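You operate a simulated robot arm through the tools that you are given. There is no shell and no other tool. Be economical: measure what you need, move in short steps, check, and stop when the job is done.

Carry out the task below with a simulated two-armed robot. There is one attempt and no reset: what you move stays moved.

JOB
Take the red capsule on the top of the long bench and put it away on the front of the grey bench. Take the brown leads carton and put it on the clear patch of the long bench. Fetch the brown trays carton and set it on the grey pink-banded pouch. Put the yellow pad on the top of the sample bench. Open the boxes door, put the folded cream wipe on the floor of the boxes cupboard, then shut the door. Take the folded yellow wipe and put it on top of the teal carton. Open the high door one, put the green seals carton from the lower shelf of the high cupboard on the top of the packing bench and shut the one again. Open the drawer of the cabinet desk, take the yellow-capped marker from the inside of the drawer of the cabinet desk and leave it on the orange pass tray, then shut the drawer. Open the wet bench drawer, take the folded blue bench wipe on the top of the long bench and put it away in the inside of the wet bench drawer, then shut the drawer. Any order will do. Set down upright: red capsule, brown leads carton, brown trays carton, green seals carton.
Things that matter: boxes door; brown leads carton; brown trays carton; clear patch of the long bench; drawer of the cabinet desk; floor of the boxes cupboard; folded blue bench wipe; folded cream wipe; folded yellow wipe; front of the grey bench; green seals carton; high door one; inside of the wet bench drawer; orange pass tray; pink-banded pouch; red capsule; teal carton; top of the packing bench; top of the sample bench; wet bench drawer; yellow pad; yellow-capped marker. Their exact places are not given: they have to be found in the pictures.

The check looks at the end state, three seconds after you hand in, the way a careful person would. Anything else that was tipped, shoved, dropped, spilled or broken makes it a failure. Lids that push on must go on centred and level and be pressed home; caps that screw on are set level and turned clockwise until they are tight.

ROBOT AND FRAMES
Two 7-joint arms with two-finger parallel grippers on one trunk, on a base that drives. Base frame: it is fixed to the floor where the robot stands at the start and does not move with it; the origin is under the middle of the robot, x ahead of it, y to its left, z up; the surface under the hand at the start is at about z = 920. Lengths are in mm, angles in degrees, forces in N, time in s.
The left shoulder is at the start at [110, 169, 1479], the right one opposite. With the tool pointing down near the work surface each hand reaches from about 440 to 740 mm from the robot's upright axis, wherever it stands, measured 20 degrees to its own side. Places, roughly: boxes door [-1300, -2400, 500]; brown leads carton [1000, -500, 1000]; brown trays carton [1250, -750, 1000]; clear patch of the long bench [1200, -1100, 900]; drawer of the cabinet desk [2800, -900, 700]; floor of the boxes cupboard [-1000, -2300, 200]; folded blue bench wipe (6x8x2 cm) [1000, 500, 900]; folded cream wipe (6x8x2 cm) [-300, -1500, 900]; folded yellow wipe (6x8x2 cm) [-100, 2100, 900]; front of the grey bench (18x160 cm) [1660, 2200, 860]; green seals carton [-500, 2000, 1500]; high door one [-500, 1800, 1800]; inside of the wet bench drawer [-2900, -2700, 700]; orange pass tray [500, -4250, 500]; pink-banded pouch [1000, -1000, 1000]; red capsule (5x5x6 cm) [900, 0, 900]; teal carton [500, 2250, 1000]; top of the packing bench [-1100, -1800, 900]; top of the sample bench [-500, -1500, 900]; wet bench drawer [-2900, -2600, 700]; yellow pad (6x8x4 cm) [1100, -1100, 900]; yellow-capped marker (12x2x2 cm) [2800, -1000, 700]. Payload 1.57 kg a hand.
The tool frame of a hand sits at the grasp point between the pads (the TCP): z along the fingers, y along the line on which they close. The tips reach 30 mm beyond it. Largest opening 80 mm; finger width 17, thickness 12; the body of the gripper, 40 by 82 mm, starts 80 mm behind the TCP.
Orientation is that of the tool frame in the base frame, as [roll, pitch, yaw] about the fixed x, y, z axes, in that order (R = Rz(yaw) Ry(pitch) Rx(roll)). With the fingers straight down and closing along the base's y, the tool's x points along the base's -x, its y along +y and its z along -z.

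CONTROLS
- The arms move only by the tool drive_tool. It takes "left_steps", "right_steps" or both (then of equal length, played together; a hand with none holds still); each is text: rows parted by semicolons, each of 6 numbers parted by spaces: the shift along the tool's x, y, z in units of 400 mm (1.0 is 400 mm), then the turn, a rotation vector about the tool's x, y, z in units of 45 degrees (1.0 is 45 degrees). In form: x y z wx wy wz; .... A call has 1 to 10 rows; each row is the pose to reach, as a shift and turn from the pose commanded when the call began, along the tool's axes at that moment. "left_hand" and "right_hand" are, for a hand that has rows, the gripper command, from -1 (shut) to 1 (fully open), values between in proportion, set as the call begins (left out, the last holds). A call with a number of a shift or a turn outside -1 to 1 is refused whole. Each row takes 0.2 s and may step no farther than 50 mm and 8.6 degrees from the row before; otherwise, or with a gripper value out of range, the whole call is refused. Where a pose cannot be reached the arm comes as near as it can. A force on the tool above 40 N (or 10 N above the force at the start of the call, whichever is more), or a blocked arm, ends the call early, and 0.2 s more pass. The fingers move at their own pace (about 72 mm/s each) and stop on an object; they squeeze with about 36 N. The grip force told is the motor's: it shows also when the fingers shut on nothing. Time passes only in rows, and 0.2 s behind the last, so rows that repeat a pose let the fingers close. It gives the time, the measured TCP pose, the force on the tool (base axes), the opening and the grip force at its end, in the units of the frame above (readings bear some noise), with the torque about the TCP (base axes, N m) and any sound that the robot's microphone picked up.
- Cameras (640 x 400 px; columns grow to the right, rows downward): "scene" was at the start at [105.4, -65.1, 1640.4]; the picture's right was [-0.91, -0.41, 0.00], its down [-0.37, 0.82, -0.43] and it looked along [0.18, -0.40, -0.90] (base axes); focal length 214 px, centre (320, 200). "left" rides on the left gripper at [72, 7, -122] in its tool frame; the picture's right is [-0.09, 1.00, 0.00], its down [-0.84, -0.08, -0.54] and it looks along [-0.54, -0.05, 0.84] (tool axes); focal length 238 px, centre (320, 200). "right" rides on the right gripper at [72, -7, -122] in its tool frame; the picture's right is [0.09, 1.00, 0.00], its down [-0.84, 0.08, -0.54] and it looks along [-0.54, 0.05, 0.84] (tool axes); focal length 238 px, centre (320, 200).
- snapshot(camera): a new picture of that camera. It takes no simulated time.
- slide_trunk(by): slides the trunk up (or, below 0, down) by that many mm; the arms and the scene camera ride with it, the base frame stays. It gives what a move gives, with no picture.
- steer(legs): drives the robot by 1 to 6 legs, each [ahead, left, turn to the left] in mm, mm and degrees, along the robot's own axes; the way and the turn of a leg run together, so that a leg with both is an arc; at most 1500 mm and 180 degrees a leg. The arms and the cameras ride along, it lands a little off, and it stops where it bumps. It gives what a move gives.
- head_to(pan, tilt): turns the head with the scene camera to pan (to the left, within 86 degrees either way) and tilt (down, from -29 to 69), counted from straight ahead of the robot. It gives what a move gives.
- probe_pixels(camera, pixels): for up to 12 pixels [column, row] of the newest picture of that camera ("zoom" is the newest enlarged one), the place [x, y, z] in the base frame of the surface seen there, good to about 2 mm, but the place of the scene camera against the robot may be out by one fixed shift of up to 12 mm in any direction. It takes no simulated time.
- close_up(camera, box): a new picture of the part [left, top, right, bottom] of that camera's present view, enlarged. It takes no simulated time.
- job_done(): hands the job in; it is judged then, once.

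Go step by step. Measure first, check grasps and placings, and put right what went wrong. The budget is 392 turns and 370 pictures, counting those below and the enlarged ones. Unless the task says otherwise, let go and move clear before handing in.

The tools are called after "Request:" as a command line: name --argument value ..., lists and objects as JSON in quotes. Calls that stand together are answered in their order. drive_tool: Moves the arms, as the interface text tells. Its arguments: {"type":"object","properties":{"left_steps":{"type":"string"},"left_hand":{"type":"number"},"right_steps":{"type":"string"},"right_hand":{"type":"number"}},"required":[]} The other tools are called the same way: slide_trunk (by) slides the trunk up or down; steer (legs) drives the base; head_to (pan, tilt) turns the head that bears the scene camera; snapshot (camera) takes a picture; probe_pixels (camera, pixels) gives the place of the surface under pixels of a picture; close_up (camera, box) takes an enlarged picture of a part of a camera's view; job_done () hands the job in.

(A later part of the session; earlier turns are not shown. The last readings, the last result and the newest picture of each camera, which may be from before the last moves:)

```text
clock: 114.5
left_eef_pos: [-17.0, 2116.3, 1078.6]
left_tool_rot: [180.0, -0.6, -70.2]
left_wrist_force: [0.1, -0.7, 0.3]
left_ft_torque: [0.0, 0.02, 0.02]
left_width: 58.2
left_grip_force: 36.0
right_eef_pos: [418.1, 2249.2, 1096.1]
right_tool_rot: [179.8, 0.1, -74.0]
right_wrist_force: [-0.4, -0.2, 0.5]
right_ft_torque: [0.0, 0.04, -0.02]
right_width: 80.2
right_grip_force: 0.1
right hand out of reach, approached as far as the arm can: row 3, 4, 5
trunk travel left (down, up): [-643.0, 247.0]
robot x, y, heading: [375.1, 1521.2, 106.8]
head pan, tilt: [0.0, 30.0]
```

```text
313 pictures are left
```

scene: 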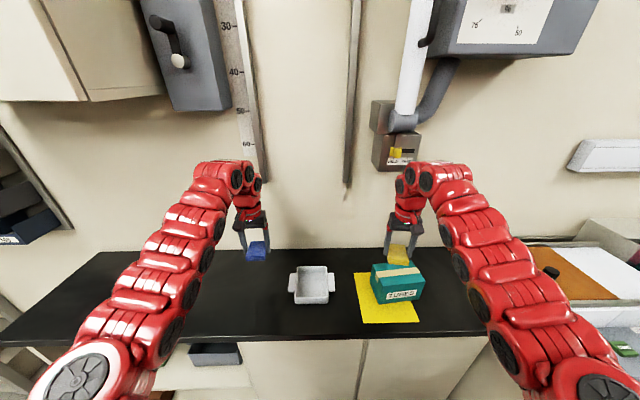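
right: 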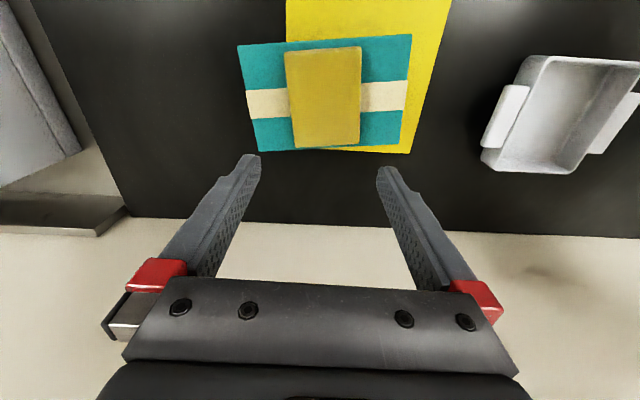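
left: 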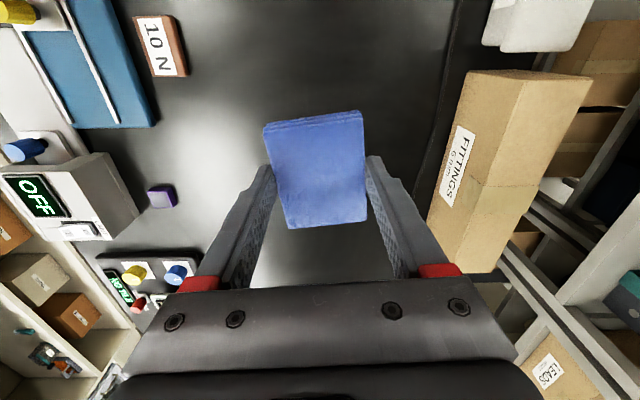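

The yellow wipe lies on the teal carton. Next I back off, raise the trunk and go in front of the high cupboard to look at its doors.

Request:
steer --legs '[[-300, 0, 0], [0, 700, 0]]'

Request:
slide_trunk --by 245

Request:
head_to --pan 0 --tilt -5

Request:
snapshot --camera "scene"

```text
clock: 120.0
left_eef_pos: [-608.2, 1623.5, 1077.9]
left_tool_rot: [-179.9, -0.6, -69.8]
left_wrist_force: [0.4, -0.1, 0.1]
left_ft_torque: [0.03, 0.01, 0.0]
left_width: 58.3
left_grip_force: 36.4
right_eef_pos: [-172.8, 1762.9, 1095.6]
right_tool_rot: [-180.0, 0.1, -73.4]
right_wrist_force: [0.4, -0.2, 0.0]
right_ft_torque: [0.0, 0.01, 0.01]
right_width: 79.9
right_grip_force: 0.2
trunk travel left (down, up): [-643.0, 247.0]
robot x, y, heading: [-208.4, 1031.6, 107.6]
head pan, tilt: [0.0, 30.0]
```

```text
clock: 122.5
left_eef_pos: [-607.3, 1624.1, 1322.6]
left_tool_rot: [-179.9, -0.7, -69.8]
left_wrist_force: [0.5, -0.3, 0.5]
left_ft_torque: [0.01, 0.0, 0.02]
left_width: 58.0
left_grip_force: 36.1
right_eef_pos: [-175.0, 1761.9, 1342.0]
right_tool_rot: [-180.0, 0.1, -73.4]
right_wrist_force: [-0.7, -0.1, -0.1]
right_ft_torque: [-0.02, -0.02, -0.03]
right_width: 80.1
right_grip_force: 0.0
trunk travel left (down, up): [-888.0, 2.0]
robot x, y, heading: [-213.7, 1032.7, 107.3]
head pan, tilt: [0.0, 30.0]
```

```text
clock: 123.5
left_eef_pos: [-607.7, 1623.5, 1323.0]
left_tool_rot: [-179.9, -0.7, -69.7]
left_wrist_force: [-0.6, 0.1, -0.4]
left_ft_torque: [-0.01, -0.02, 0.0]
left_width: 57.9
left_grip_force: 35.4
right_eef_pos: [-173.4, 1762.6, 1341.7]
right_tool_rot: [-180.0, 0.1, -73.5]
right_wrist_force: [-0.3, -0.5, -0.5]
right_ft_torque: [0.02, -0.02, 0.03]
right_width: 80.1
right_grip_force: 0.0
trunk travel left (down, up): [-888.0, 2.0]
robot x, y, heading: [-210.8, 1029.6, 107.3]
head pan, tilt: [0.0, -5.0]
```

```text
312 pictures are left
```

scene: 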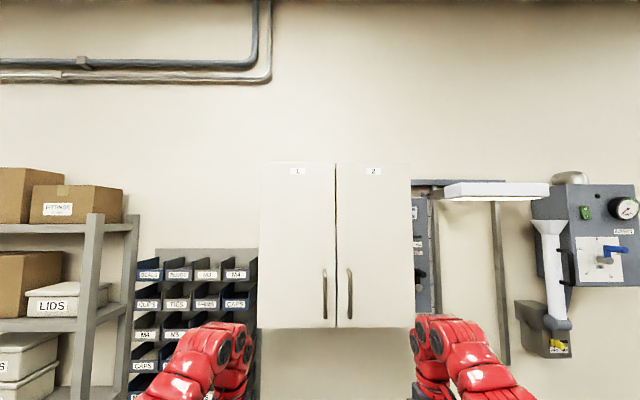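

Door 1 is the left one, its handle at (325,292). I measure it.

Request:
close_up --camera "scene" --box '[250, 150, 430, 340]'

Request:
probe_pixels --camera "scene" --pixels '[[325, 270], [325, 292], [325, 316], [261, 240], [335, 240], [300, 240], [300, 322], [300, 166], [407, 240], [337, 300], [290, 350]]'

```text
2.11 times, centred on (340, 245) of scene
```

zoom: 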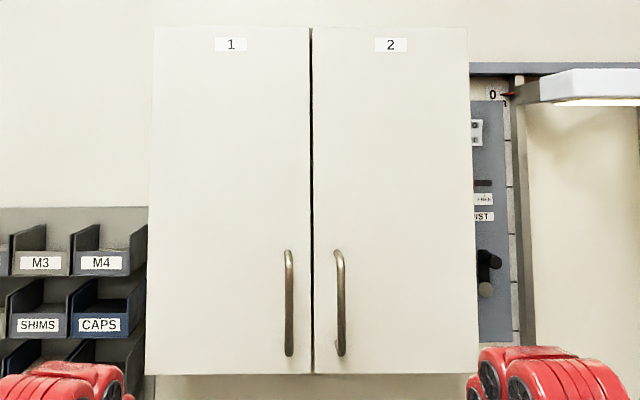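

```text
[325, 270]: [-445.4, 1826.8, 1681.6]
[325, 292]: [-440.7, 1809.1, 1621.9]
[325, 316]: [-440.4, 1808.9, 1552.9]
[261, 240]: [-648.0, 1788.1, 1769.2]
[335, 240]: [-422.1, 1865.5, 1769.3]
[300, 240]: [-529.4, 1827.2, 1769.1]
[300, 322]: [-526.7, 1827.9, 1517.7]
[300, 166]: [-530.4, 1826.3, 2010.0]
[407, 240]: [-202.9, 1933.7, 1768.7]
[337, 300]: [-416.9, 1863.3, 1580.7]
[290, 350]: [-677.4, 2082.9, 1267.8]
```

Door 1: hinge near (-655,1786), handle bar at (-441,1809) from z 1550 to 1685. I lower the left hand out of the door's way and pitch the right hand forward.

Request:
drive_tool --left_steps "0 0 0.1 0 0 0; 0 0 0.2 0 0 0; 0 0 0.3 0 0 0; 0 0 0.4 0 0 0; 0 0 0.5 0 0 0; 0 0 0.6 0 0 0" --right_steps "0 0 0 0 -0.17 0; 0 0 0 0 -0.34 0; 0 0 -0.02 0 -0.5 0; 0 0 -0.04 0 -0.67 0; 0 0 -0.06 0 -0.84 0; 0 0 -0.1 0 -1 0" --right_hand 0.2

Request:
drive_tool --right_steps "0 0 0 0 -0.17 0; 0 0 0 0 -0.34 0; 0 0 0 0 -0.5 0; 0 0 0 0 -0.67 0; 0 0 0 0 -0.84 0; 0 0 0 0 -1 0"

Request:
snapshot --camera "scene"

Request:
snapshot --camera "right"

```text
clock: 124.9
left_eef_pos: [-605.4, 1620.7, 1081.6]
left_tool_rot: [179.9, -0.5, -69.6]
left_wrist_force: [0.1, -0.3, 0.7]
left_ft_torque: [0.0, 0.01, 0.01]
left_width: 58.2
left_grip_force: 35.8
right_eef_pos: [-169.7, 1763.0, 1382.4]
right_tool_rot: [179.8, 45.2, -73.5]
right_wrist_force: [0.6, -0.3, -0.1]
right_ft_torque: [0.0, 0.01, 0.0]
right_width: 48.0
right_grip_force: 0.1
right hand out of reach, approached as far as the arm can: row 3, 4, 5
trunk travel left (down, up): [-888.0, 2.0]
robot x, y, heading: [-210.9, 1028.1, 107.3]
head pan, tilt: [0.0, -5.0]
```

```text
clock: 126.3
left_eef_pos: [-606.0, 1622.2, 1082.0]
left_tool_rot: [-179.9, -0.6, -69.6]
left_wrist_force: [0.1, 0.3, 0.1]
left_ft_torque: [-0.03, -0.02, -0.02]
left_width: 58.3
left_grip_force: 36.0
right_eef_pos: [-173.7, 1762.1, 1380.3]
right_tool_rot: [19.3, 89.8, 125.9]
right_wrist_force: [0.7, 1.0, 0.4]
right_ft_torque: [0.0, 0.02, -0.01]
right_width: 48.3
right_grip_force: 0.0
trunk travel left (down, up): [-888.0, 2.0]
robot x, y, heading: [-211.8, 1029.6, 107.6]
head pan, tilt: [0.0, -5.0]
```

```text
310 pictures are left
```

scene: 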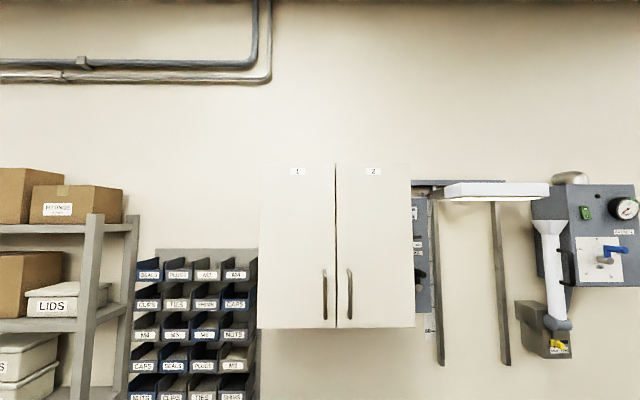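

```text
309 pictures are left
```

right: 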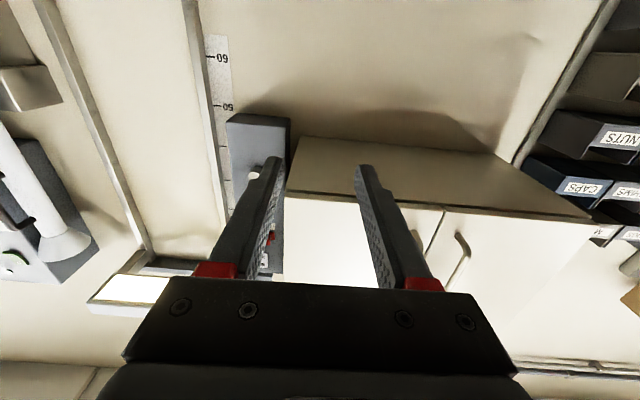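

The right hand points forward. I shift the base so the handle is well within the arm's sweep, then raise the hand to handle height.

Request:
steer --legs '[[-37, 212, 0.5]]'

Request:
drive_tool --right_steps "-0.1 0 0 0 0 0; -0.2 0 0 0 0 0; -0.3 0 0 0 0 0; -0.4 0 0.02 0 0 0; -0.5 0 0.04 0 0 0; -0.59 0 0.06 0 0 0"

Request:
snapshot --camera "right"

```text
clock: 128.0
left_eef_pos: [-800.0, 1519.7, 1081.5]
left_tool_rot: [179.9, -0.7, -69.3]
left_wrist_force: [-0.2, -0.2, -0.7]
left_ft_torque: [-0.01, 0.0, -0.01]
left_width: 58.1
left_grip_force: 35.8
right_eef_pos: [-369.3, 1664.9, 1380.8]
right_tool_rot: [52.0, 89.9, 159.1]
right_wrist_force: [-0.5, 0.8, 0.1]
right_ft_torque: [-0.01, 0.0, 0.03]
right_width: 48.1
right_grip_force: 0.0
trunk travel left (down, up): [-888.0, 2.0]
robot x, y, heading: [-400.6, 932.4, 108.1]
head pan, tilt: [0.0, -5.0]
```

```text
clock: 129.4
left_eef_pos: [-801.8, 1520.1, 1082.0]
left_tool_rot: [-179.9, -0.7, -69.4]
left_wrist_force: [0.5, 0.4, -0.9]
left_ft_torque: [-0.01, 0.04, 0.01]
left_width: 58.2
left_grip_force: 36.2
right_eef_pos: [-376.1, 1687.1, 1617.7]
right_tool_rot: [22.0, 89.9, 129.0]
right_wrist_force: [-0.8, -0.7, 0.9]
right_ft_torque: [-0.05, 0.01, -0.06]
right_width: 47.9
right_grip_force: 0.1
trunk travel left (down, up): [-888.0, 2.0]
robot x, y, heading: [-402.4, 928.0, 108.2]
head pan, tilt: [0.0, -5.0]
```

```text
308 pictures are left
```

right: 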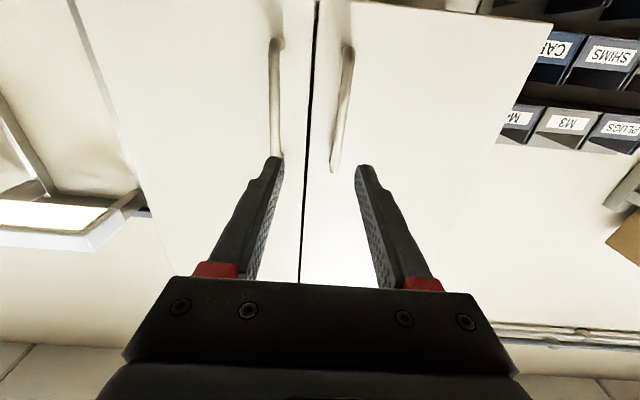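

Request:
probe_pixels --camera "right" --pixels '[[347, 75], [343, 105], [339, 135], [336, 160], [275, 100], [380, 120], [330, 100]]'

```text
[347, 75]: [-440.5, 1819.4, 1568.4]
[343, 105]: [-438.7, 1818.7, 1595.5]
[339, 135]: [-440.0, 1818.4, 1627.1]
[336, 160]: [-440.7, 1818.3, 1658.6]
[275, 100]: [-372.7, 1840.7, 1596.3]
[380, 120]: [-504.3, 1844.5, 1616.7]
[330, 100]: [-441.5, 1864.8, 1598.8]
```

Handle bar at about (-441,1822). I approach with the fingers straddling it.

Request:
drive_tool --right_steps "0 0.03 0.08 0 0 0; 0 0.056 0.16 0 0 0; 0 0.056 0.25 0 0 0; 0 0.056 0.34 0 0 0; 0 0.056 0.34 0 0 0"

Request:
snapshot --camera "right"

```text
clock: 130.6
left_eef_pos: [-800.9, 1519.4, 1080.7]
left_tool_rot: [-179.8, -0.6, -69.3]
left_wrist_force: [-0.4, -0.3, -0.6]
left_ft_torque: [-0.02, -0.01, 0.01]
left_width: 58.0
left_grip_force: 35.8
right_eef_pos: [-439.9, 1811.2, 1617.3]
right_tool_rot: [18.8, 89.9, 125.9]
right_wrist_force: [-0.6, 1.1, 0.1]
right_ft_torque: [0.01, 0.03, -0.03]
right_width: 47.8
right_grip_force: 0.1
trunk travel left (down, up): [-888.0, 2.0]
robot x, y, heading: [-403.2, 931.4, 107.9]
head pan, tilt: [0.0, -5.0]
```

```text
307 pictures are left
```

right: 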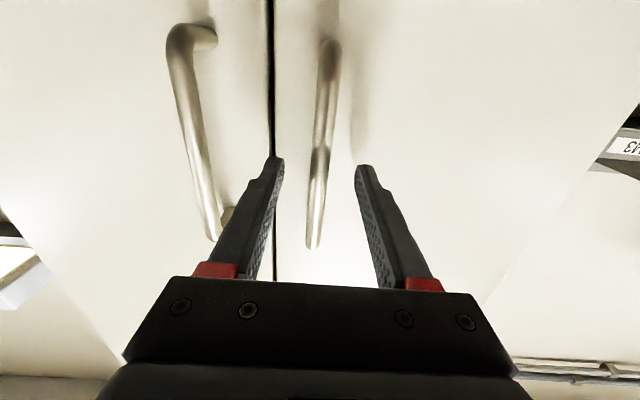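

The bar is between the fingers. I close loosely around it and swing the door along its arc.

Request:
drive_tool --right_steps "0 0 0 0 0 0; 0 0 0 0 0 0; 0 0.012 -0.047 0 0 0; 0 0.0245 -0.091 0 0 0; 0 0.066 -0.176 0 0 0; 0 0.12 -0.254 0 0 0; 0 0.186 -0.319 0 0 0" --right_hand -0.55

Request:
snapshot --camera "right"

Request:
snapshot --camera "scene"

```text
clock: 132.2
left_eef_pos: [-802.2, 1518.3, 1081.2]
left_tool_rot: [-179.7, -0.6, -69.3]
left_wrist_force: [0.0, 0.0, 0.6]
left_ft_torque: [0.05, -0.01, 0.02]
left_width: 58.2
left_grip_force: 36.3
right_eef_pos: [-472.4, 1665.4, 1615.8]
right_tool_rot: [-38.3, 89.9, 68.8]
right_wrist_force: [-1.0, -0.5, 0.0]
right_ft_torque: [-0.02, 0.01, -0.03]
right_width: 17.9
right_grip_force: 0.1
trunk travel left (down, up): [-888.0, 2.0]
robot x, y, heading: [-401.9, 931.7, 107.9]
head pan, tilt: [0.0, -5.0]
```

```text
306 pictures are left
```

right: 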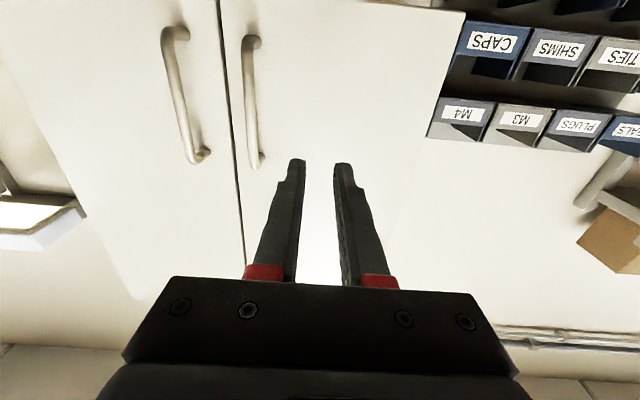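

```text
305 pictures are left
```

scene: 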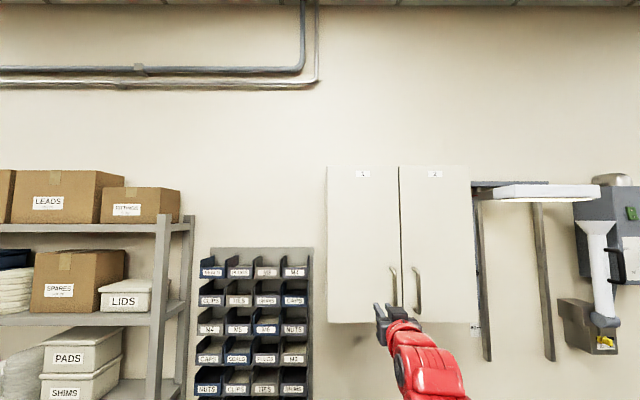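

The loose fingers slid off; the door is still shut. I go back and clamp the bar firmly.

Request:
drive_tool --right_steps "0 -0.09 0 0 0 0; 0 -0.186 0 0 0 0; 0 -0.186 0.1 0 0 0; 0 -0.186 0.2 0 0 0; 0 -0.186 0.28 0 0 0; 0 -0.186 0.325 0 0 0; 0 -0.186 0.325 0 0 0" --right_hand 0.2

Request:
drive_tool --right_steps "0 0 0 0 0 0; 0 0 0 0 0 0; 0 0 0 0 0 0; 0 0 0 0 0 0; 0 0 0 0 0 0" --right_hand -1

Request:
drive_tool --right_steps "0 0.006 -0.023 0 0 0; 0 0.012 -0.047 0 0 0; 0 0.0245 -0.091 0 0 0; 0 0.043 -0.132 0 0 0; 0 0.066 -0.176 0 0 0"

Request:
snapshot --camera "right"

```text
clock: 133.8
left_eef_pos: [-802.2, 1519.4, 1082.1]
left_tool_rot: [-179.9, -0.7, -69.3]
left_wrist_force: [-0.7, -0.9, 0.0]
left_ft_torque: [0.0, 0.07, 0.0]
left_width: 57.9
left_grip_force: 36.2
right_eef_pos: [-436.0, 1812.1, 1618.8]
right_tool_rot: [17.5, 90.0, 124.7]
right_wrist_force: [0.3, -0.8, 0.4]
right_ft_torque: [-0.01, -0.02, 0.03]
right_width: 47.9
right_grip_force: 0.0
trunk travel left (down, up): [-888.0, 2.0]
robot x, y, heading: [-402.4, 932.1, 107.7]
head pan, tilt: [0.0, -5.0]
```

```text
clock: 135.0
left_eef_pos: [-802.3, 1518.1, 1080.7]
left_tool_rot: [-179.9, -0.7, -69.3]
left_wrist_force: [0.5, 0.2, -1.1]
left_ft_torque: [-0.01, -0.02, 0.0]
left_width: 58.3
left_grip_force: 35.4
right_eef_pos: [-438.5, 1811.2, 1618.3]
right_tool_rot: [-16.0, 89.9, 91.1]
right_wrist_force: [-4.0, -2.2, -0.9]
right_ft_torque: [0.14, 0.09, 0.09]
right_width: 12.0
right_grip_force: 28.6
trunk travel left (down, up): [-888.0, 2.0]
robot x, y, heading: [-401.6, 930.4, 107.7]
head pan, tilt: [0.0, -5.0]
```

```text
clock: 136.2
left_eef_pos: [-799.8, 1518.4, 1081.5]
left_tool_rot: [-179.9, -0.6, -69.3]
left_wrist_force: [0.1, 0.2, -0.6]
left_ft_torque: [0.02, -0.01, -0.04]
left_width: 58.1
left_grip_force: 36.0
right_eef_pos: [-442.1, 1736.3, 1618.1]
right_tool_rot: [14.1, 89.7, 121.1]
right_wrist_force: [2.9, -2.7, 3.9]
right_ft_torque: [-0.09, 0.0, 0.08]
right_width: 11.7
right_grip_force: 29.1
trunk travel left (down, up): [-888.0, 2.0]
robot x, y, heading: [-402.5, 930.4, 107.8]
head pan, tilt: [0.0, -5.0]
```

```text
304 pictures are left
```

right: 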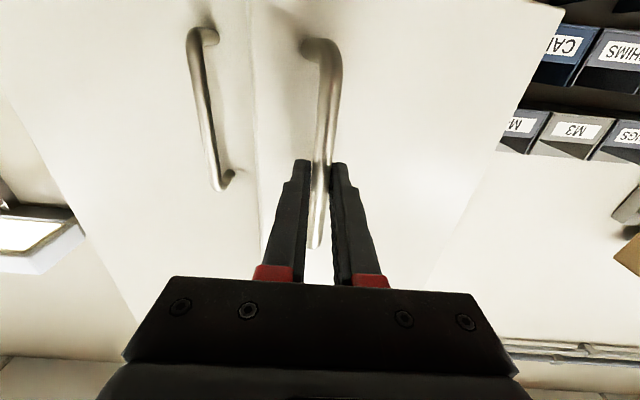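

The door is opening. I carry on along the arc.

Request:
drive_tool --right_steps "0 0.027 -0.04 0 0 0; 0 0.054 -0.078 0 0 0; 0 0.086 -0.112 0 0 0; 0 0.12 -0.143 0 0 0; 0 0.157 -0.171 0 0 0; 0 0.1965 -0.196 0 0 0; 0 0.239 -0.217 0 0 0; 0 0.2815 -0.2355 0 0 0; 0 0.326 -0.249 0 0 0; 0 0.3715 -0.259 0 0 0"

Request:
snapshot --camera "right"

Request:
snapshot --camera "scene"

```text
clock: 138.4
left_eef_pos: [-803.0, 1519.1, 1081.7]
left_tool_rot: [-179.9, -0.5, -69.4]
left_wrist_force: [0.9, -0.4, -0.8]
left_ft_torque: [0.0, 0.0, 0.02]
left_width: 58.1
left_grip_force: 35.4
right_eef_pos: [-556.5, 1592.7, 1616.7]
right_tool_rot: [0.2, 89.8, 107.4]
right_wrist_force: [1.2, -2.6, -0.2]
right_ft_torque: [0.25, 0.36, 0.03]
right_width: 11.6
right_grip_force: 29.3
trunk travel left (down, up): [-888.0, 2.0]
robot x, y, heading: [-403.2, 930.0, 107.9]
head pan, tilt: [0.0, -5.0]
```

```text
303 pictures are left
```

right: 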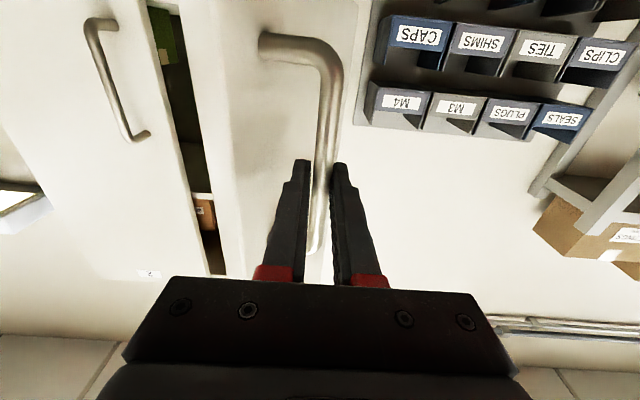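

```text
302 pictures are left
```

scene: 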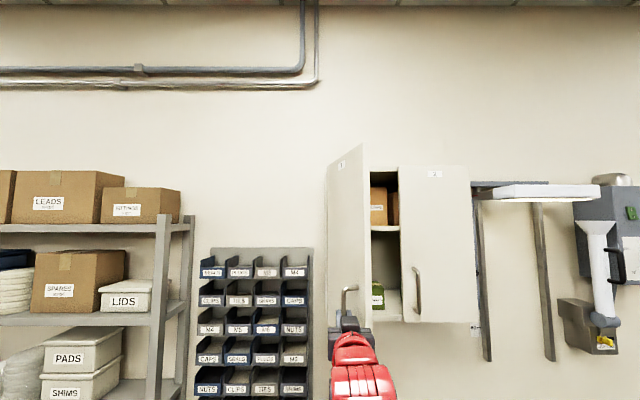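

Request:
drive_tool --right_steps "0 0.046 -0.006 0 0 0; 0 0.0925 -0.0085 0 0 0; 0 0.14 -0.006 0 0 0; 0 0.1875 0 0 0 0; 0 0.233 0.01 0 0 0"

Request:
snapshot --camera "scene"

Request:
snapshot --camera "right"

```text
clock: 139.6
left_eef_pos: [-801.8, 1517.2, 1082.1]
left_tool_rot: [-179.9, -0.6, -69.3]
left_wrist_force: [-0.1, -0.2, 1.0]
left_ft_torque: [0.04, 0.02, -0.01]
left_width: 58.1
left_grip_force: 35.5
right_eef_pos: [-646.7, 1569.7, 1617.3]
right_tool_rot: [1.1, 89.8, 108.5]
right_wrist_force: [-1.2, -0.8, 9.0]
right_ft_torque: [0.17, 0.43, 0.06]
right_width: 11.7
right_grip_force: 29.0
trunk travel left (down, up): [-888.0, 2.0]
robot x, y, heading: [-403.1, 930.7, 107.9]
head pan, tilt: [0.0, -5.0]
```

```text
301 pictures are left
```

scene: 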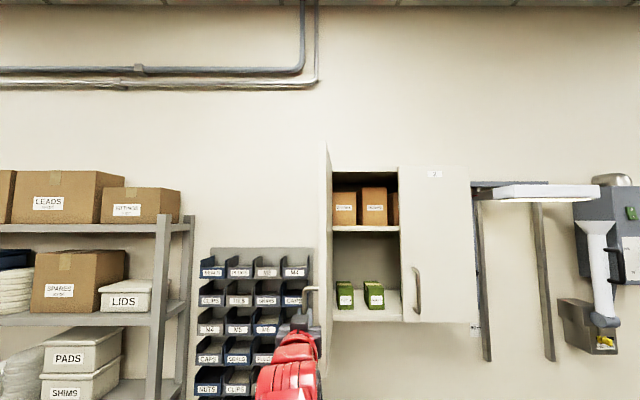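

```text
300 pictures are left
```

right: 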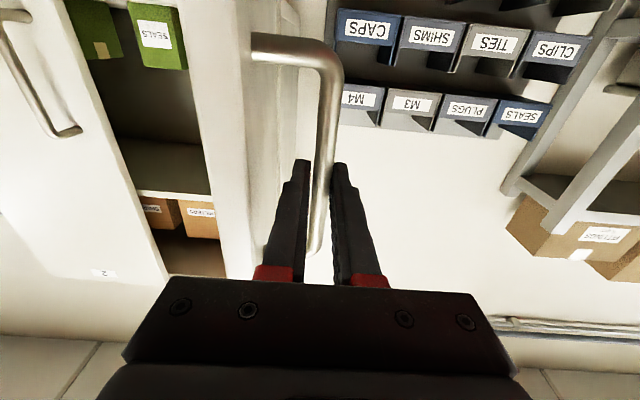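

Open about 95°. Two green cartons stand on the lower shelf; I look at their labels.

Request:
close_up --camera "scene" --box '[325, 265, 405, 325]'

Request:
probe_pixels --camera "scene" --pixels '[[346, 296], [376, 296], [346, 306], [376, 306], [360, 313], [383, 300], [366, 300], [339, 300], [360, 228], [374, 284], [322, 240], [333, 320]]'

```text
6.67 times, centred on (365, 295) of scene
```

zoom: 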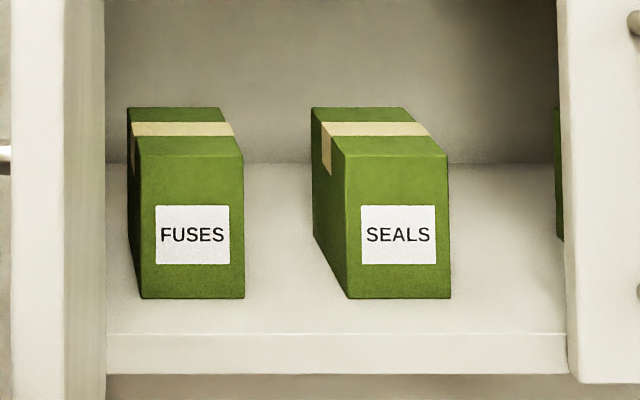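

```text
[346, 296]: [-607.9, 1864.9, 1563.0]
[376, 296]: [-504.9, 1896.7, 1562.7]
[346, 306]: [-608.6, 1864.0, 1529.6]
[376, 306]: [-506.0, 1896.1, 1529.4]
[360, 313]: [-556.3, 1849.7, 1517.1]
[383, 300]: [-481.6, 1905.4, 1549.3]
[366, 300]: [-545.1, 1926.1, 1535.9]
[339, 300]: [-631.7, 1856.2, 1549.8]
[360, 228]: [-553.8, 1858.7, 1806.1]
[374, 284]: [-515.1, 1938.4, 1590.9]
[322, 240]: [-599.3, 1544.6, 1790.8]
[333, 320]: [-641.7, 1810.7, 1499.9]
```

The right one is SEALS. I release the handle, withdraw, and move over in front of the carton.

Request:
drive_tool --right_steps "0 0 0 0 0 0; 0 0 0 0 0 0; 0 0 -0.06 0 0 0; 0 0 -0.13 0 0 0; 0 -0.1 -0.16 0 0 0; 0 -0.2 -0.16 0 0 0; 0.06 -0.3 -0.16 0 0 0; 0.13 -0.4 -0.1 0 0 0" --right_hand -0.2

Request:
snapshot --camera "right"

Request:
snapshot --camera "scene"

```text
refused: row 8 steps farther than a row can; nothing moved
```

```text
298 pictures are left
```

right: 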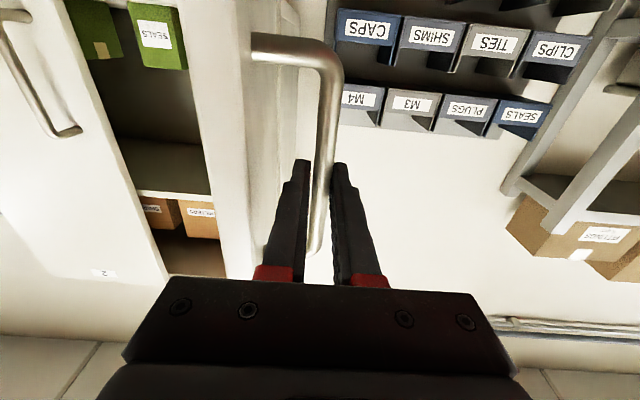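

```text
297 pictures are left
```

scene: 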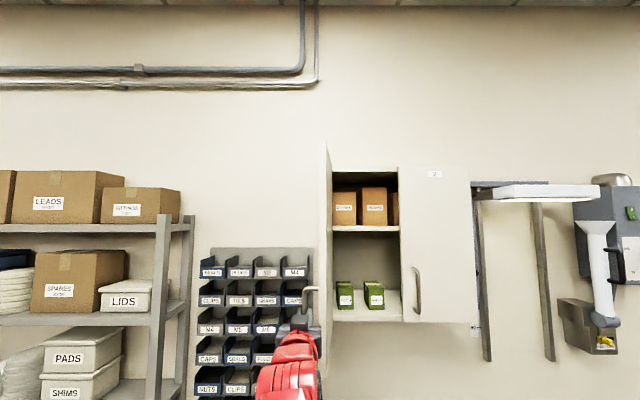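

Request:
drive_tool --right_steps "0 0 0 0 0 0; 0 0 0 0 0 0; 0 0 -0.07 0 0 0; 0 0 -0.14 0 0 0; 0 0 -0.22 0 0 0; 0 -0.1 -0.22 0 0 0; 0 -0.2 -0.22 0 0 0; 0.05 -0.3 -0.22 0 0 0; 0.1 -0.4 -0.2 0 0 0; 0.15 -0.45 -0.16 0 0 0" --right_hand -0.2

Request:
snapshot --camera "right"

Request:
snapshot --camera "scene"

```text
clock: 141.8
left_eef_pos: [-802.3, 1518.7, 1080.4]
left_tool_rot: [-179.9, -0.7, -69.1]
left_wrist_force: [0.0, 0.2, 0.2]
left_ft_torque: [-0.03, -0.01, 0.02]
left_width: 58.1
left_grip_force: 36.3
right_eef_pos: [-485.2, 1544.8, 1613.0]
right_tool_rot: [-11.8, 89.9, 95.3]
right_wrist_force: [-0.1, -0.1, 0.6]
right_ft_torque: [0.02, -0.02, -0.06]
right_width: 31.9
right_grip_force: 0.1
right hand out of reach, approached as far as the arm can: row 8, 9, 10
trunk travel left (down, up): [-888.0, 2.0]
robot x, y, heading: [-404.4, 931.8, 107.9]
head pan, tilt: [0.0, -5.0]
```

```text
296 pictures are left
```

right: 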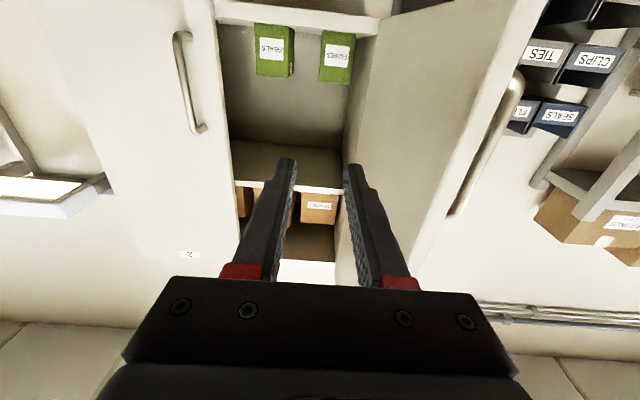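

```text
295 pictures are left
```

scene: 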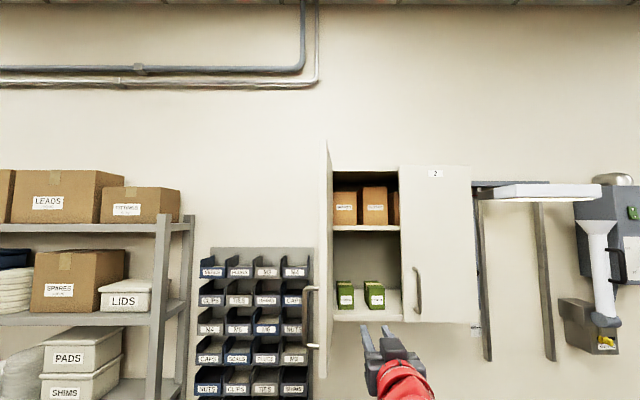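

Request:
probe_pixels --camera "right" --pixels '[[270, 50], [258, 35], [286, 35], [258, 70], [284, 74], [291, 55], [275, 27], [335, 50]]'

Request:
close_up --camera "right" --box '[220, 0, 370, 100]'

```text
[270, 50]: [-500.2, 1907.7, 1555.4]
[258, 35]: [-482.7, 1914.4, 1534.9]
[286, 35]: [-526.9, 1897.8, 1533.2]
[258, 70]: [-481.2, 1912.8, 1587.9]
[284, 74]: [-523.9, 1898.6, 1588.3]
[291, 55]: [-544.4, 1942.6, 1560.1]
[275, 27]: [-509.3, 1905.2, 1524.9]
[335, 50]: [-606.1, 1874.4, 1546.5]
```

```text
4.00 times, centred on (295, 50) of right
```

zoom: 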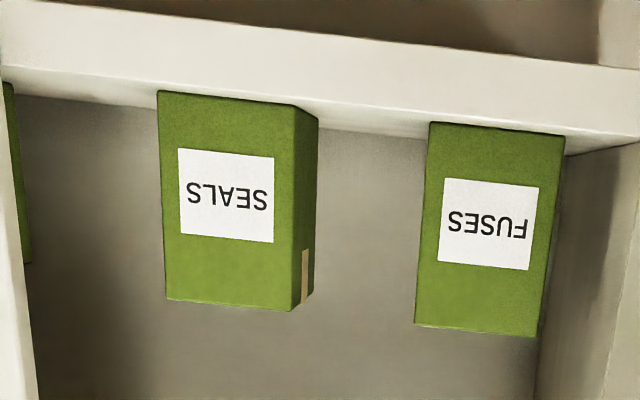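

Request:
drive_tool --right_steps "0 0 0.1 0 0 0; 0.03 -0.07 0.19 0 0 0; 0.08 -0.14 0.26 0 0 0; 0.13 -0.2 0.33 0 0 0; 0.1425 -0.2225 0.42 0 0 0; 0.1425 -0.2225 0.53 0 0 0; 0.1425 -0.2225 0.6 0 0 0" --right_hand 1

Request:
snapshot --camera "right"

```text
clock: 143.4
left_eef_pos: [-801.7, 1520.4, 1081.4]
left_tool_rot: [-179.8, -0.7, -69.3]
left_wrist_force: [0.4, 0.1, 0.1]
left_ft_torque: [-0.02, -0.02, 0.05]
left_width: 58.2
left_grip_force: 36.2
right_eef_pos: [-465.4, 1801.9, 1555.0]
right_tool_rot: [118.7, 90.0, -134.3]
right_wrist_force: [1.3, 0.7, 0.8]
right_ft_torque: [-0.03, 0.03, -0.04]
right_width: 80.0
right_grip_force: 0.1
trunk travel left (down, up): [-888.0, 2.0]
robot x, y, heading: [-404.1, 930.2, 108.1]
head pan, tilt: [0.0, -5.0]
```

```text
293 pictures are left
```

right: 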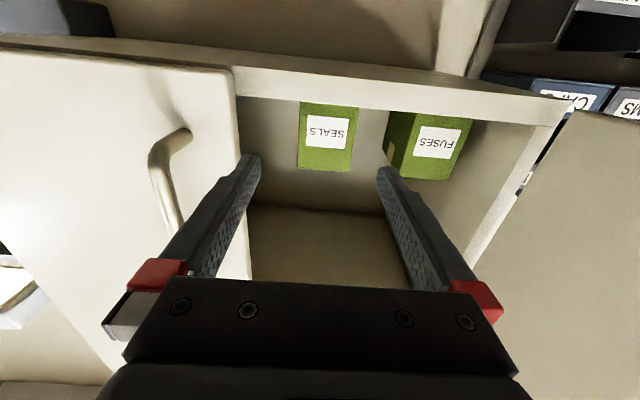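

Request:
drive_tool --right_steps "0 0.016 0.08 0 0 0; 0 0.016 0.16 0 0 0; 0 0.016 0.25 0 0 0; 0 0.016 0.331 0 0 0; 0 0.016 0.331 0 0 0"

Request:
snapshot --camera "right"

```text
clock: 144.6
left_eef_pos: [-801.3, 1520.8, 1080.6]
left_tool_rot: [-179.9, -0.7, -69.3]
left_wrist_force: [0.2, -0.7, -0.1]
left_ft_torque: [0.06, -0.02, 0.02]
left_width: 57.8
left_grip_force: 35.9
right_eef_pos: [-506.4, 1915.7, 1552.7]
right_tool_rot: [100.5, 89.9, -152.5]
right_wrist_force: [-0.1, 0.4, -0.6]
right_ft_torque: [0.02, 0.02, -0.01]
right_width: 79.9
right_grip_force: 0.0
right hand out of reach, approached as far as the arm can: row 4, 5
trunk travel left (down, up): [-888.0, 2.0]
robot x, y, heading: [-402.5, 929.4, 108.0]
head pan, tilt: [0.0, -5.0]
```

```text
292 pictures are left
```

right: 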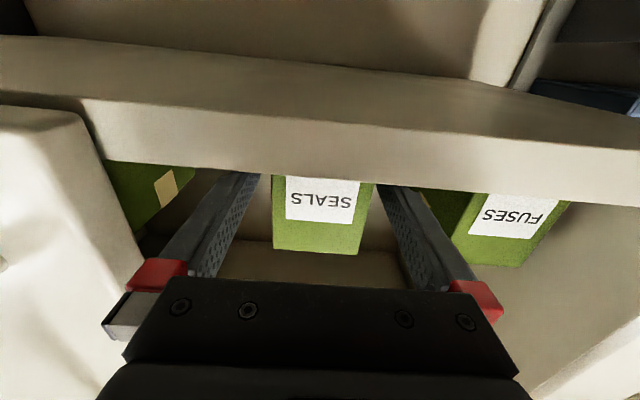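

Request:
steer --legs '[[18, 0, 0]]'

Request:
drive_tool --right_steps "0 0 0 0 0 0; 0 0 0 0 0 0; 0 0 0 0 0 0; 0 0 0 0 0 0; 0 0 0 0 0 0" --right_hand -1

Request:
snapshot --camera "right"

```text
clock: 145.4
left_eef_pos: [-805.5, 1532.4, 1085.3]
left_tool_rot: [-179.9, -0.4, -69.2]
left_wrist_force: [-0.5, -0.6, -1.0]
left_ft_torque: [0.04, 0.01, -0.02]
left_width: 58.3
left_grip_force: 36.2
right_eef_pos: [-510.2, 1926.4, 1559.7]
right_tool_rot: [6.0, 89.6, 113.0]
right_wrist_force: [-0.2, -0.2, 0.2]
right_ft_torque: [-0.05, -0.01, 0.01]
right_width: 79.9
right_grip_force: 0.1
trunk travel left (down, up): [-888.0, 2.0]
robot x, y, heading: [-408.2, 947.7, 107.8]
head pan, tilt: [0.0, -5.0]
```

```text
clock: 146.6
left_eef_pos: [-807.2, 1536.1, 1081.1]
left_tool_rot: [-179.9, -0.6, -69.3]
left_wrist_force: [0.5, 0.4, 1.4]
left_ft_torque: [0.0, -0.03, 0.02]
left_width: 58.4
left_grip_force: 36.2
right_eef_pos: [-511.9, 1930.2, 1554.7]
right_tool_rot: [23.4, 89.8, 130.5]
right_wrist_force: [0.4, 0.2, 0.6]
right_ft_torque: [-0.03, 0.01, -0.04]
right_width: 55.7
right_grip_force: 36.1
trunk travel left (down, up): [-888.0, 2.0]
robot x, y, heading: [-406.2, 950.8, 108.0]
head pan, tilt: [0.0, -5.0]
```

```text
291 pictures are left
```

right: 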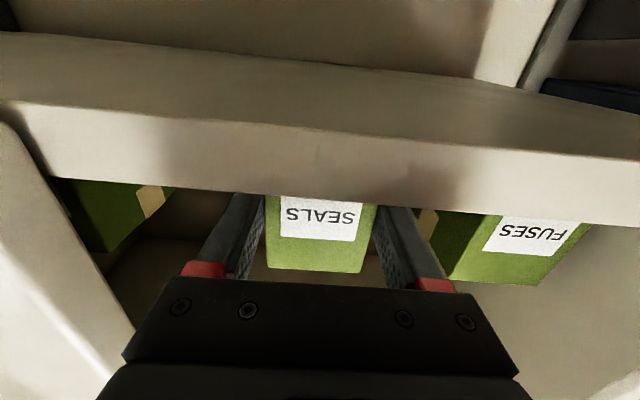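

Gripped at 55.7 mm. I lift a little and draw it straight out.

Request:
drive_tool --right_steps "-0.02 0 0 0 0 0; -0.05 0 0 0 0 0; -0.06 0 -0.06 0 0 0; -0.06 0 -0.15 0 0 0; -0.06 0 -0.25 0 0 0; -0.06 0 -0.35 0 0 0; -0.06 0 -0.45 0 0 0; -0.06 0 -0.53 0 0 0; -0.06 0 -0.6 0 0 0"

Request:
snapshot --camera "right"

Request:
snapshot --camera "scene"

```text
clock: 148.6
left_eef_pos: [-806.3, 1536.0, 1080.8]
left_tool_rot: [-179.9, -0.7, -69.2]
left_wrist_force: [0.2, 0.6, -0.2]
left_ft_torque: [0.0, 0.0, 0.0]
left_width: 58.1
left_grip_force: 35.6
right_eef_pos: [-441.6, 1700.8, 1580.7]
right_tool_rot: [7.5, 89.8, 114.5]
right_wrist_force: [0.0, -0.5, -1.6]
right_ft_torque: [-0.03, 0.0, 0.0]
right_width: 55.7
right_grip_force: 35.5
trunk travel left (down, up): [-888.0, 2.0]
robot x, y, heading: [-408.4, 950.2, 107.8]
head pan, tilt: [0.0, -5.0]
```

```text
290 pictures are left
```

right: 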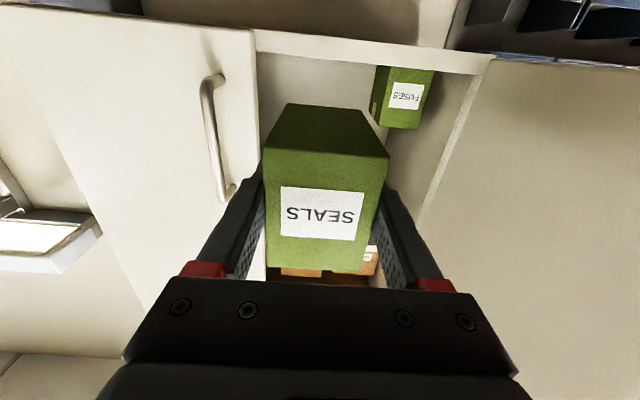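

```text
289 pictures are left
```

scene: 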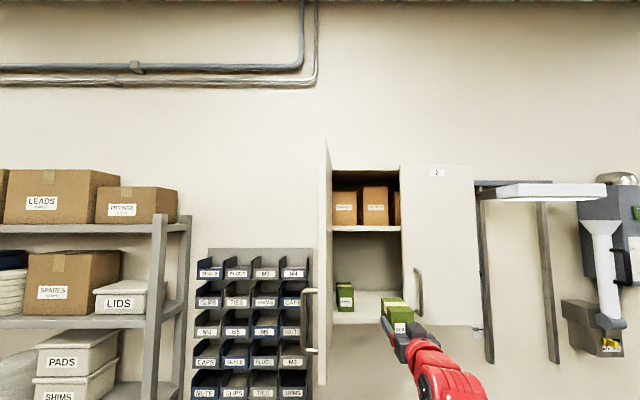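

Carton is out. I lower the right hand below the door's level, and raise and pitch the left hand (with the blue wipe) forward, to push the door shut with it.

Request:
drive_tool --right_steps "0.1 0 0 0 0 0; 0.2 0 0 0 0 0; 0.3 0 0 0 0 0; 0.4 0 0 0 0 0; 0.5 0 0 0 0 0; 0.6 0 0 0 0 0" --left_steps "0 0 -0.1 0 -0.17 0; 0 0 -0.2 0 -0.34 0; 0 0 -0.3 0 -0.5 0; 0 0 -0.4 0 -0.67 0; 0 0 -0.5 0 -0.84 0; 0 0 -0.6 0 -1 0"

Request:
drive_tool --left_steps "0 0 0 0 -0.17 0; 0 0 0 0 -0.34 0; 0 0 0 0 -0.5 0; 0 0 0 0 -0.67 0; 0 0 0 0 -0.84 0; 0 0 0 0 -0.98 0"

Request:
snapshot --camera "scene"

```text
clock: 150.0
left_eef_pos: [-809.8, 1536.5, 1322.5]
left_tool_rot: [-179.9, 44.4, -69.2]
left_wrist_force: [-0.5, 0.2, -0.7]
left_ft_torque: [-0.03, 0.02, -0.01]
left_width: 58.1
left_grip_force: 35.9
right_eef_pos: [-443.1, 1703.9, 1338.0]
right_tool_rot: [48.7, 89.9, 155.8]
right_wrist_force: [0.6, 0.3, -1.6]
right_ft_torque: [-0.03, -0.02, -0.03]
right_width: 55.8
right_grip_force: 36.0
trunk travel left (down, up): [-888.0, 2.0]
robot x, y, heading: [-408.6, 952.0, 108.0]
head pan, tilt: [0.0, -5.0]
```

```text
clock: 151.4
left_eef_pos: [-808.6, 1536.7, 1321.8]
left_tool_rot: [-174.4, 88.6, -63.5]
left_wrist_force: [-0.6, -0.9, -0.2]
left_ft_torque: [0.0, 0.0, 0.02]
left_width: 57.9
left_grip_force: 36.2
right_eef_pos: [-443.5, 1704.0, 1338.7]
right_tool_rot: [12.9, 89.8, 120.0]
right_wrist_force: [-1.0, -0.4, 0.1]
right_ft_torque: [-0.03, -0.01, -0.01]
right_width: 55.5
right_grip_force: 36.1
trunk travel left (down, up): [-888.0, 2.0]
robot x, y, heading: [-408.9, 948.0, 107.9]
head pan, tilt: [0.0, -5.0]
```

```text
288 pictures are left
```

scene: 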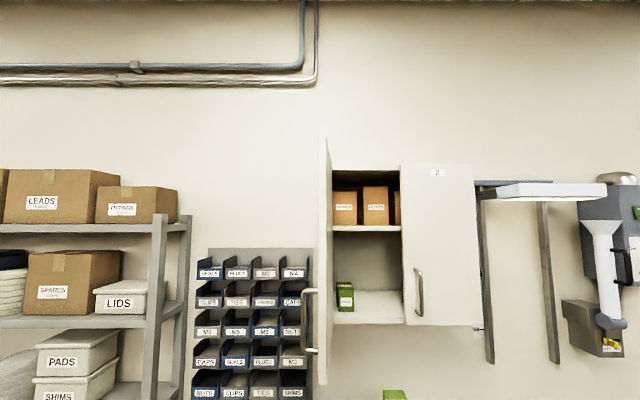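

Request:
drive_tool --left_steps "-0.12 0 0 0 0 0; -0.24 0 0 0 0 0; -0.36 0 0 0 0 0; -0.48 0 0 0 0 0; -0.6 0 0 0 0 0; -0.73 0 0 0 0 0"

Request:
snapshot --camera "left"

Request:
snapshot --camera "scene"

```text
refused: row 6 steps farther than a row can; nothing moved
```

```text
287 pictures are left
```

left: 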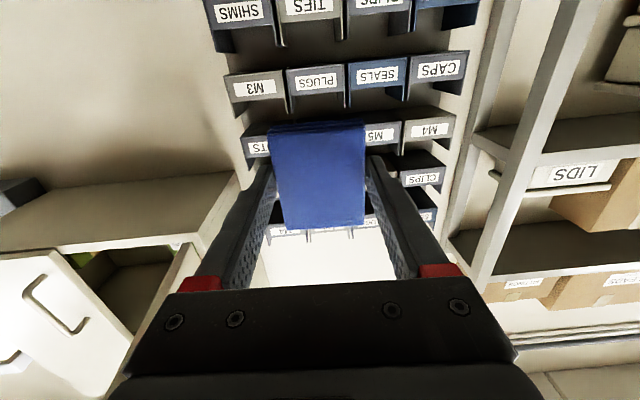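

```text
286 pictures are left
```

scene: 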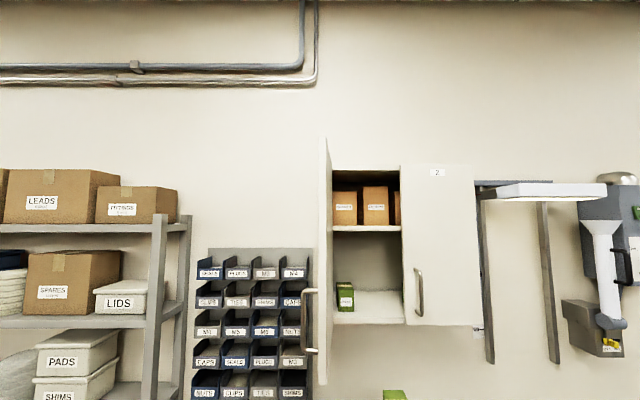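

Request:
drive_tool --left_steps "-0.12 0 0 0 0 0; -0.24 0 0 0 0 0; -0.36 0 0 0 0 0; -0.48 0 0 0 0 0; -0.6 0 0 0 0 0; -0.71 0 0 0 0 0"

Request:
drive_tool --left_steps "0 -0.1 0 0 0 0; 0 -0.2 0 0 0 0; 0 -0.27 0 0 0 0; 0 -0.34 0 0 0 0; 0 -0.4 0 0 0 0; 0 -0.46 0.01 0 0 0"

Request:
snapshot --camera "scene"

Request:
snapshot --camera "left"

```text
clock: 152.8
left_eef_pos: [-813.7, 1547.0, 1605.3]
left_tool_rot: [-176.1, 88.3, -65.3]
left_wrist_force: [0.4, -0.7, 0.6]
left_ft_torque: [0.0, 0.01, -0.02]
left_width: 58.2
left_grip_force: 36.5
right_eef_pos: [-443.3, 1704.1, 1338.7]
right_tool_rot: [19.4, 89.8, 126.5]
right_wrist_force: [-0.3, 0.8, -1.8]
right_ft_torque: [0.02, 0.0, 0.03]
right_width: 55.4
right_grip_force: 36.2
trunk travel left (down, up): [-888.0, 2.0]
robot x, y, heading: [-407.6, 954.9, 107.9]
head pan, tilt: [0.0, -5.0]
```

```text
clock: 154.2
left_eef_pos: [-640.3, 1615.9, 1606.7]
left_tool_rot: [-178.6, 88.4, -68.0]
left_wrist_force: [-0.3, 0.6, -0.7]
left_ft_torque: [0.02, 0.02, -0.01]
left_width: 57.9
left_grip_force: 36.0
right_eef_pos: [-442.8, 1703.6, 1337.7]
right_tool_rot: [30.9, 89.8, 138.0]
right_wrist_force: [-0.2, -0.5, -1.5]
right_ft_torque: [-0.05, -0.02, 0.02]
right_width: 55.7
right_grip_force: 36.4
trunk travel left (down, up): [-888.0, 2.0]
robot x, y, heading: [-406.1, 946.1, 107.8]
head pan, tilt: [0.0, -5.0]
```

```text
285 pictures are left
```

scene: 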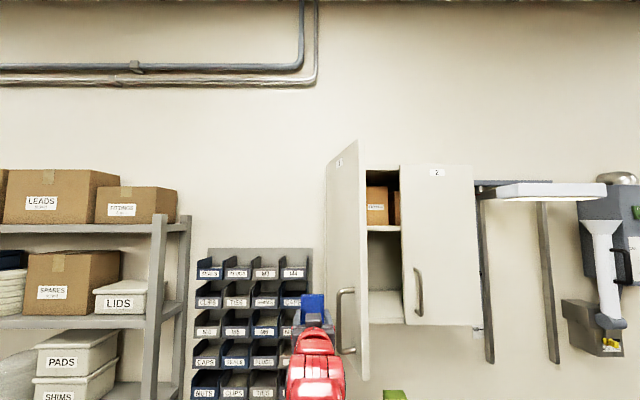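

```text
284 pictures are left
```

left: 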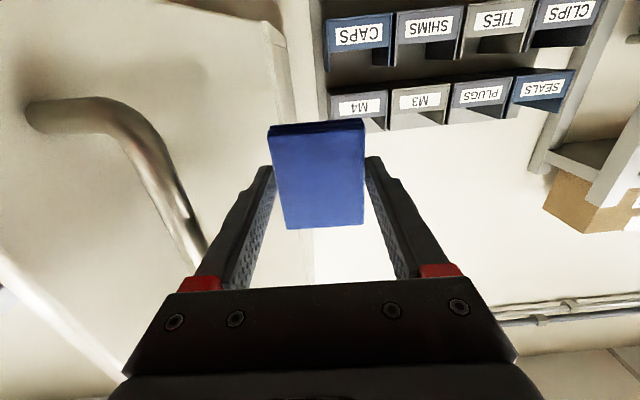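

The door swings with the hand. I carry on pushing right and forward along the arc.

Request:
drive_tool --left_steps "0 -0.1025 -0.015 0 0 0; 0 -0.205 -0.02 0 0 0; 0 -0.2525 0.01 0 0 0; 0 -0.2925 0.042 0 0 0; 0 -0.3275 0.083 0 0 0; 0 -0.3575 0.127 0 0 0; 0 -0.38 0.174 0 0 0; 0 -0.3975 0.223 0 0 0"

Request:
snapshot --camera "scene"

Request:
snapshot --camera "left"

```text
clock: 156.0
left_eef_pos: [-524.1, 1755.4, 1601.3]
left_tool_rot: [-177.0, 88.4, -66.3]
left_wrist_force: [0.4, -0.5, -0.1]
left_ft_torque: [-0.03, 0.0, 0.01]
left_width: 58.1
left_grip_force: 35.7
right_eef_pos: [-442.7, 1704.7, 1338.4]
right_tool_rot: [27.4, 89.9, 134.5]
right_wrist_force: [-0.4, 0.0, -1.0]
right_ft_torque: [-0.03, -0.06, -0.02]
right_width: 55.6
right_grip_force: 35.8
trunk travel left (down, up): [-888.0, 2.0]
robot x, y, heading: [-409.2, 949.4, 107.7]
head pan, tilt: [0.0, -5.0]
```

```text
283 pictures are left
```

scene: 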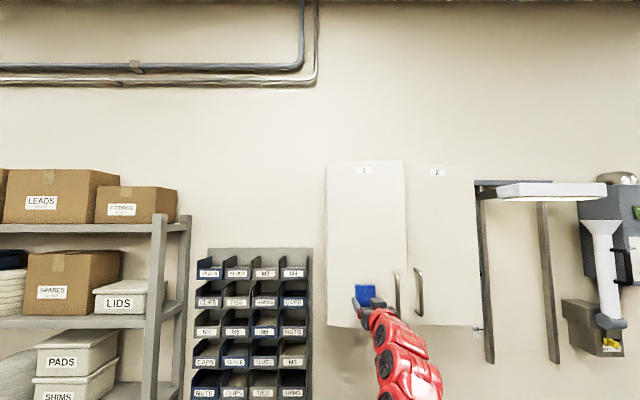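

```text
282 pictures are left
```

left: 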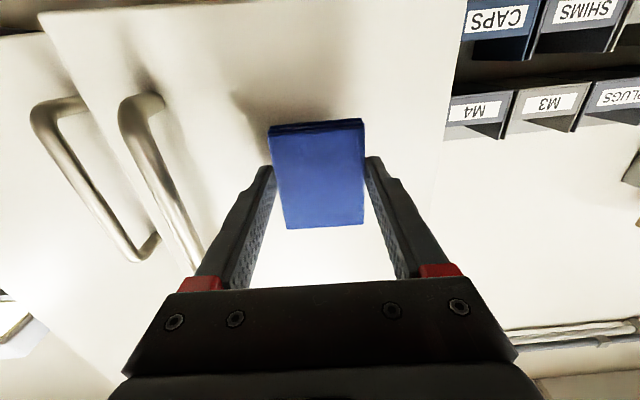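

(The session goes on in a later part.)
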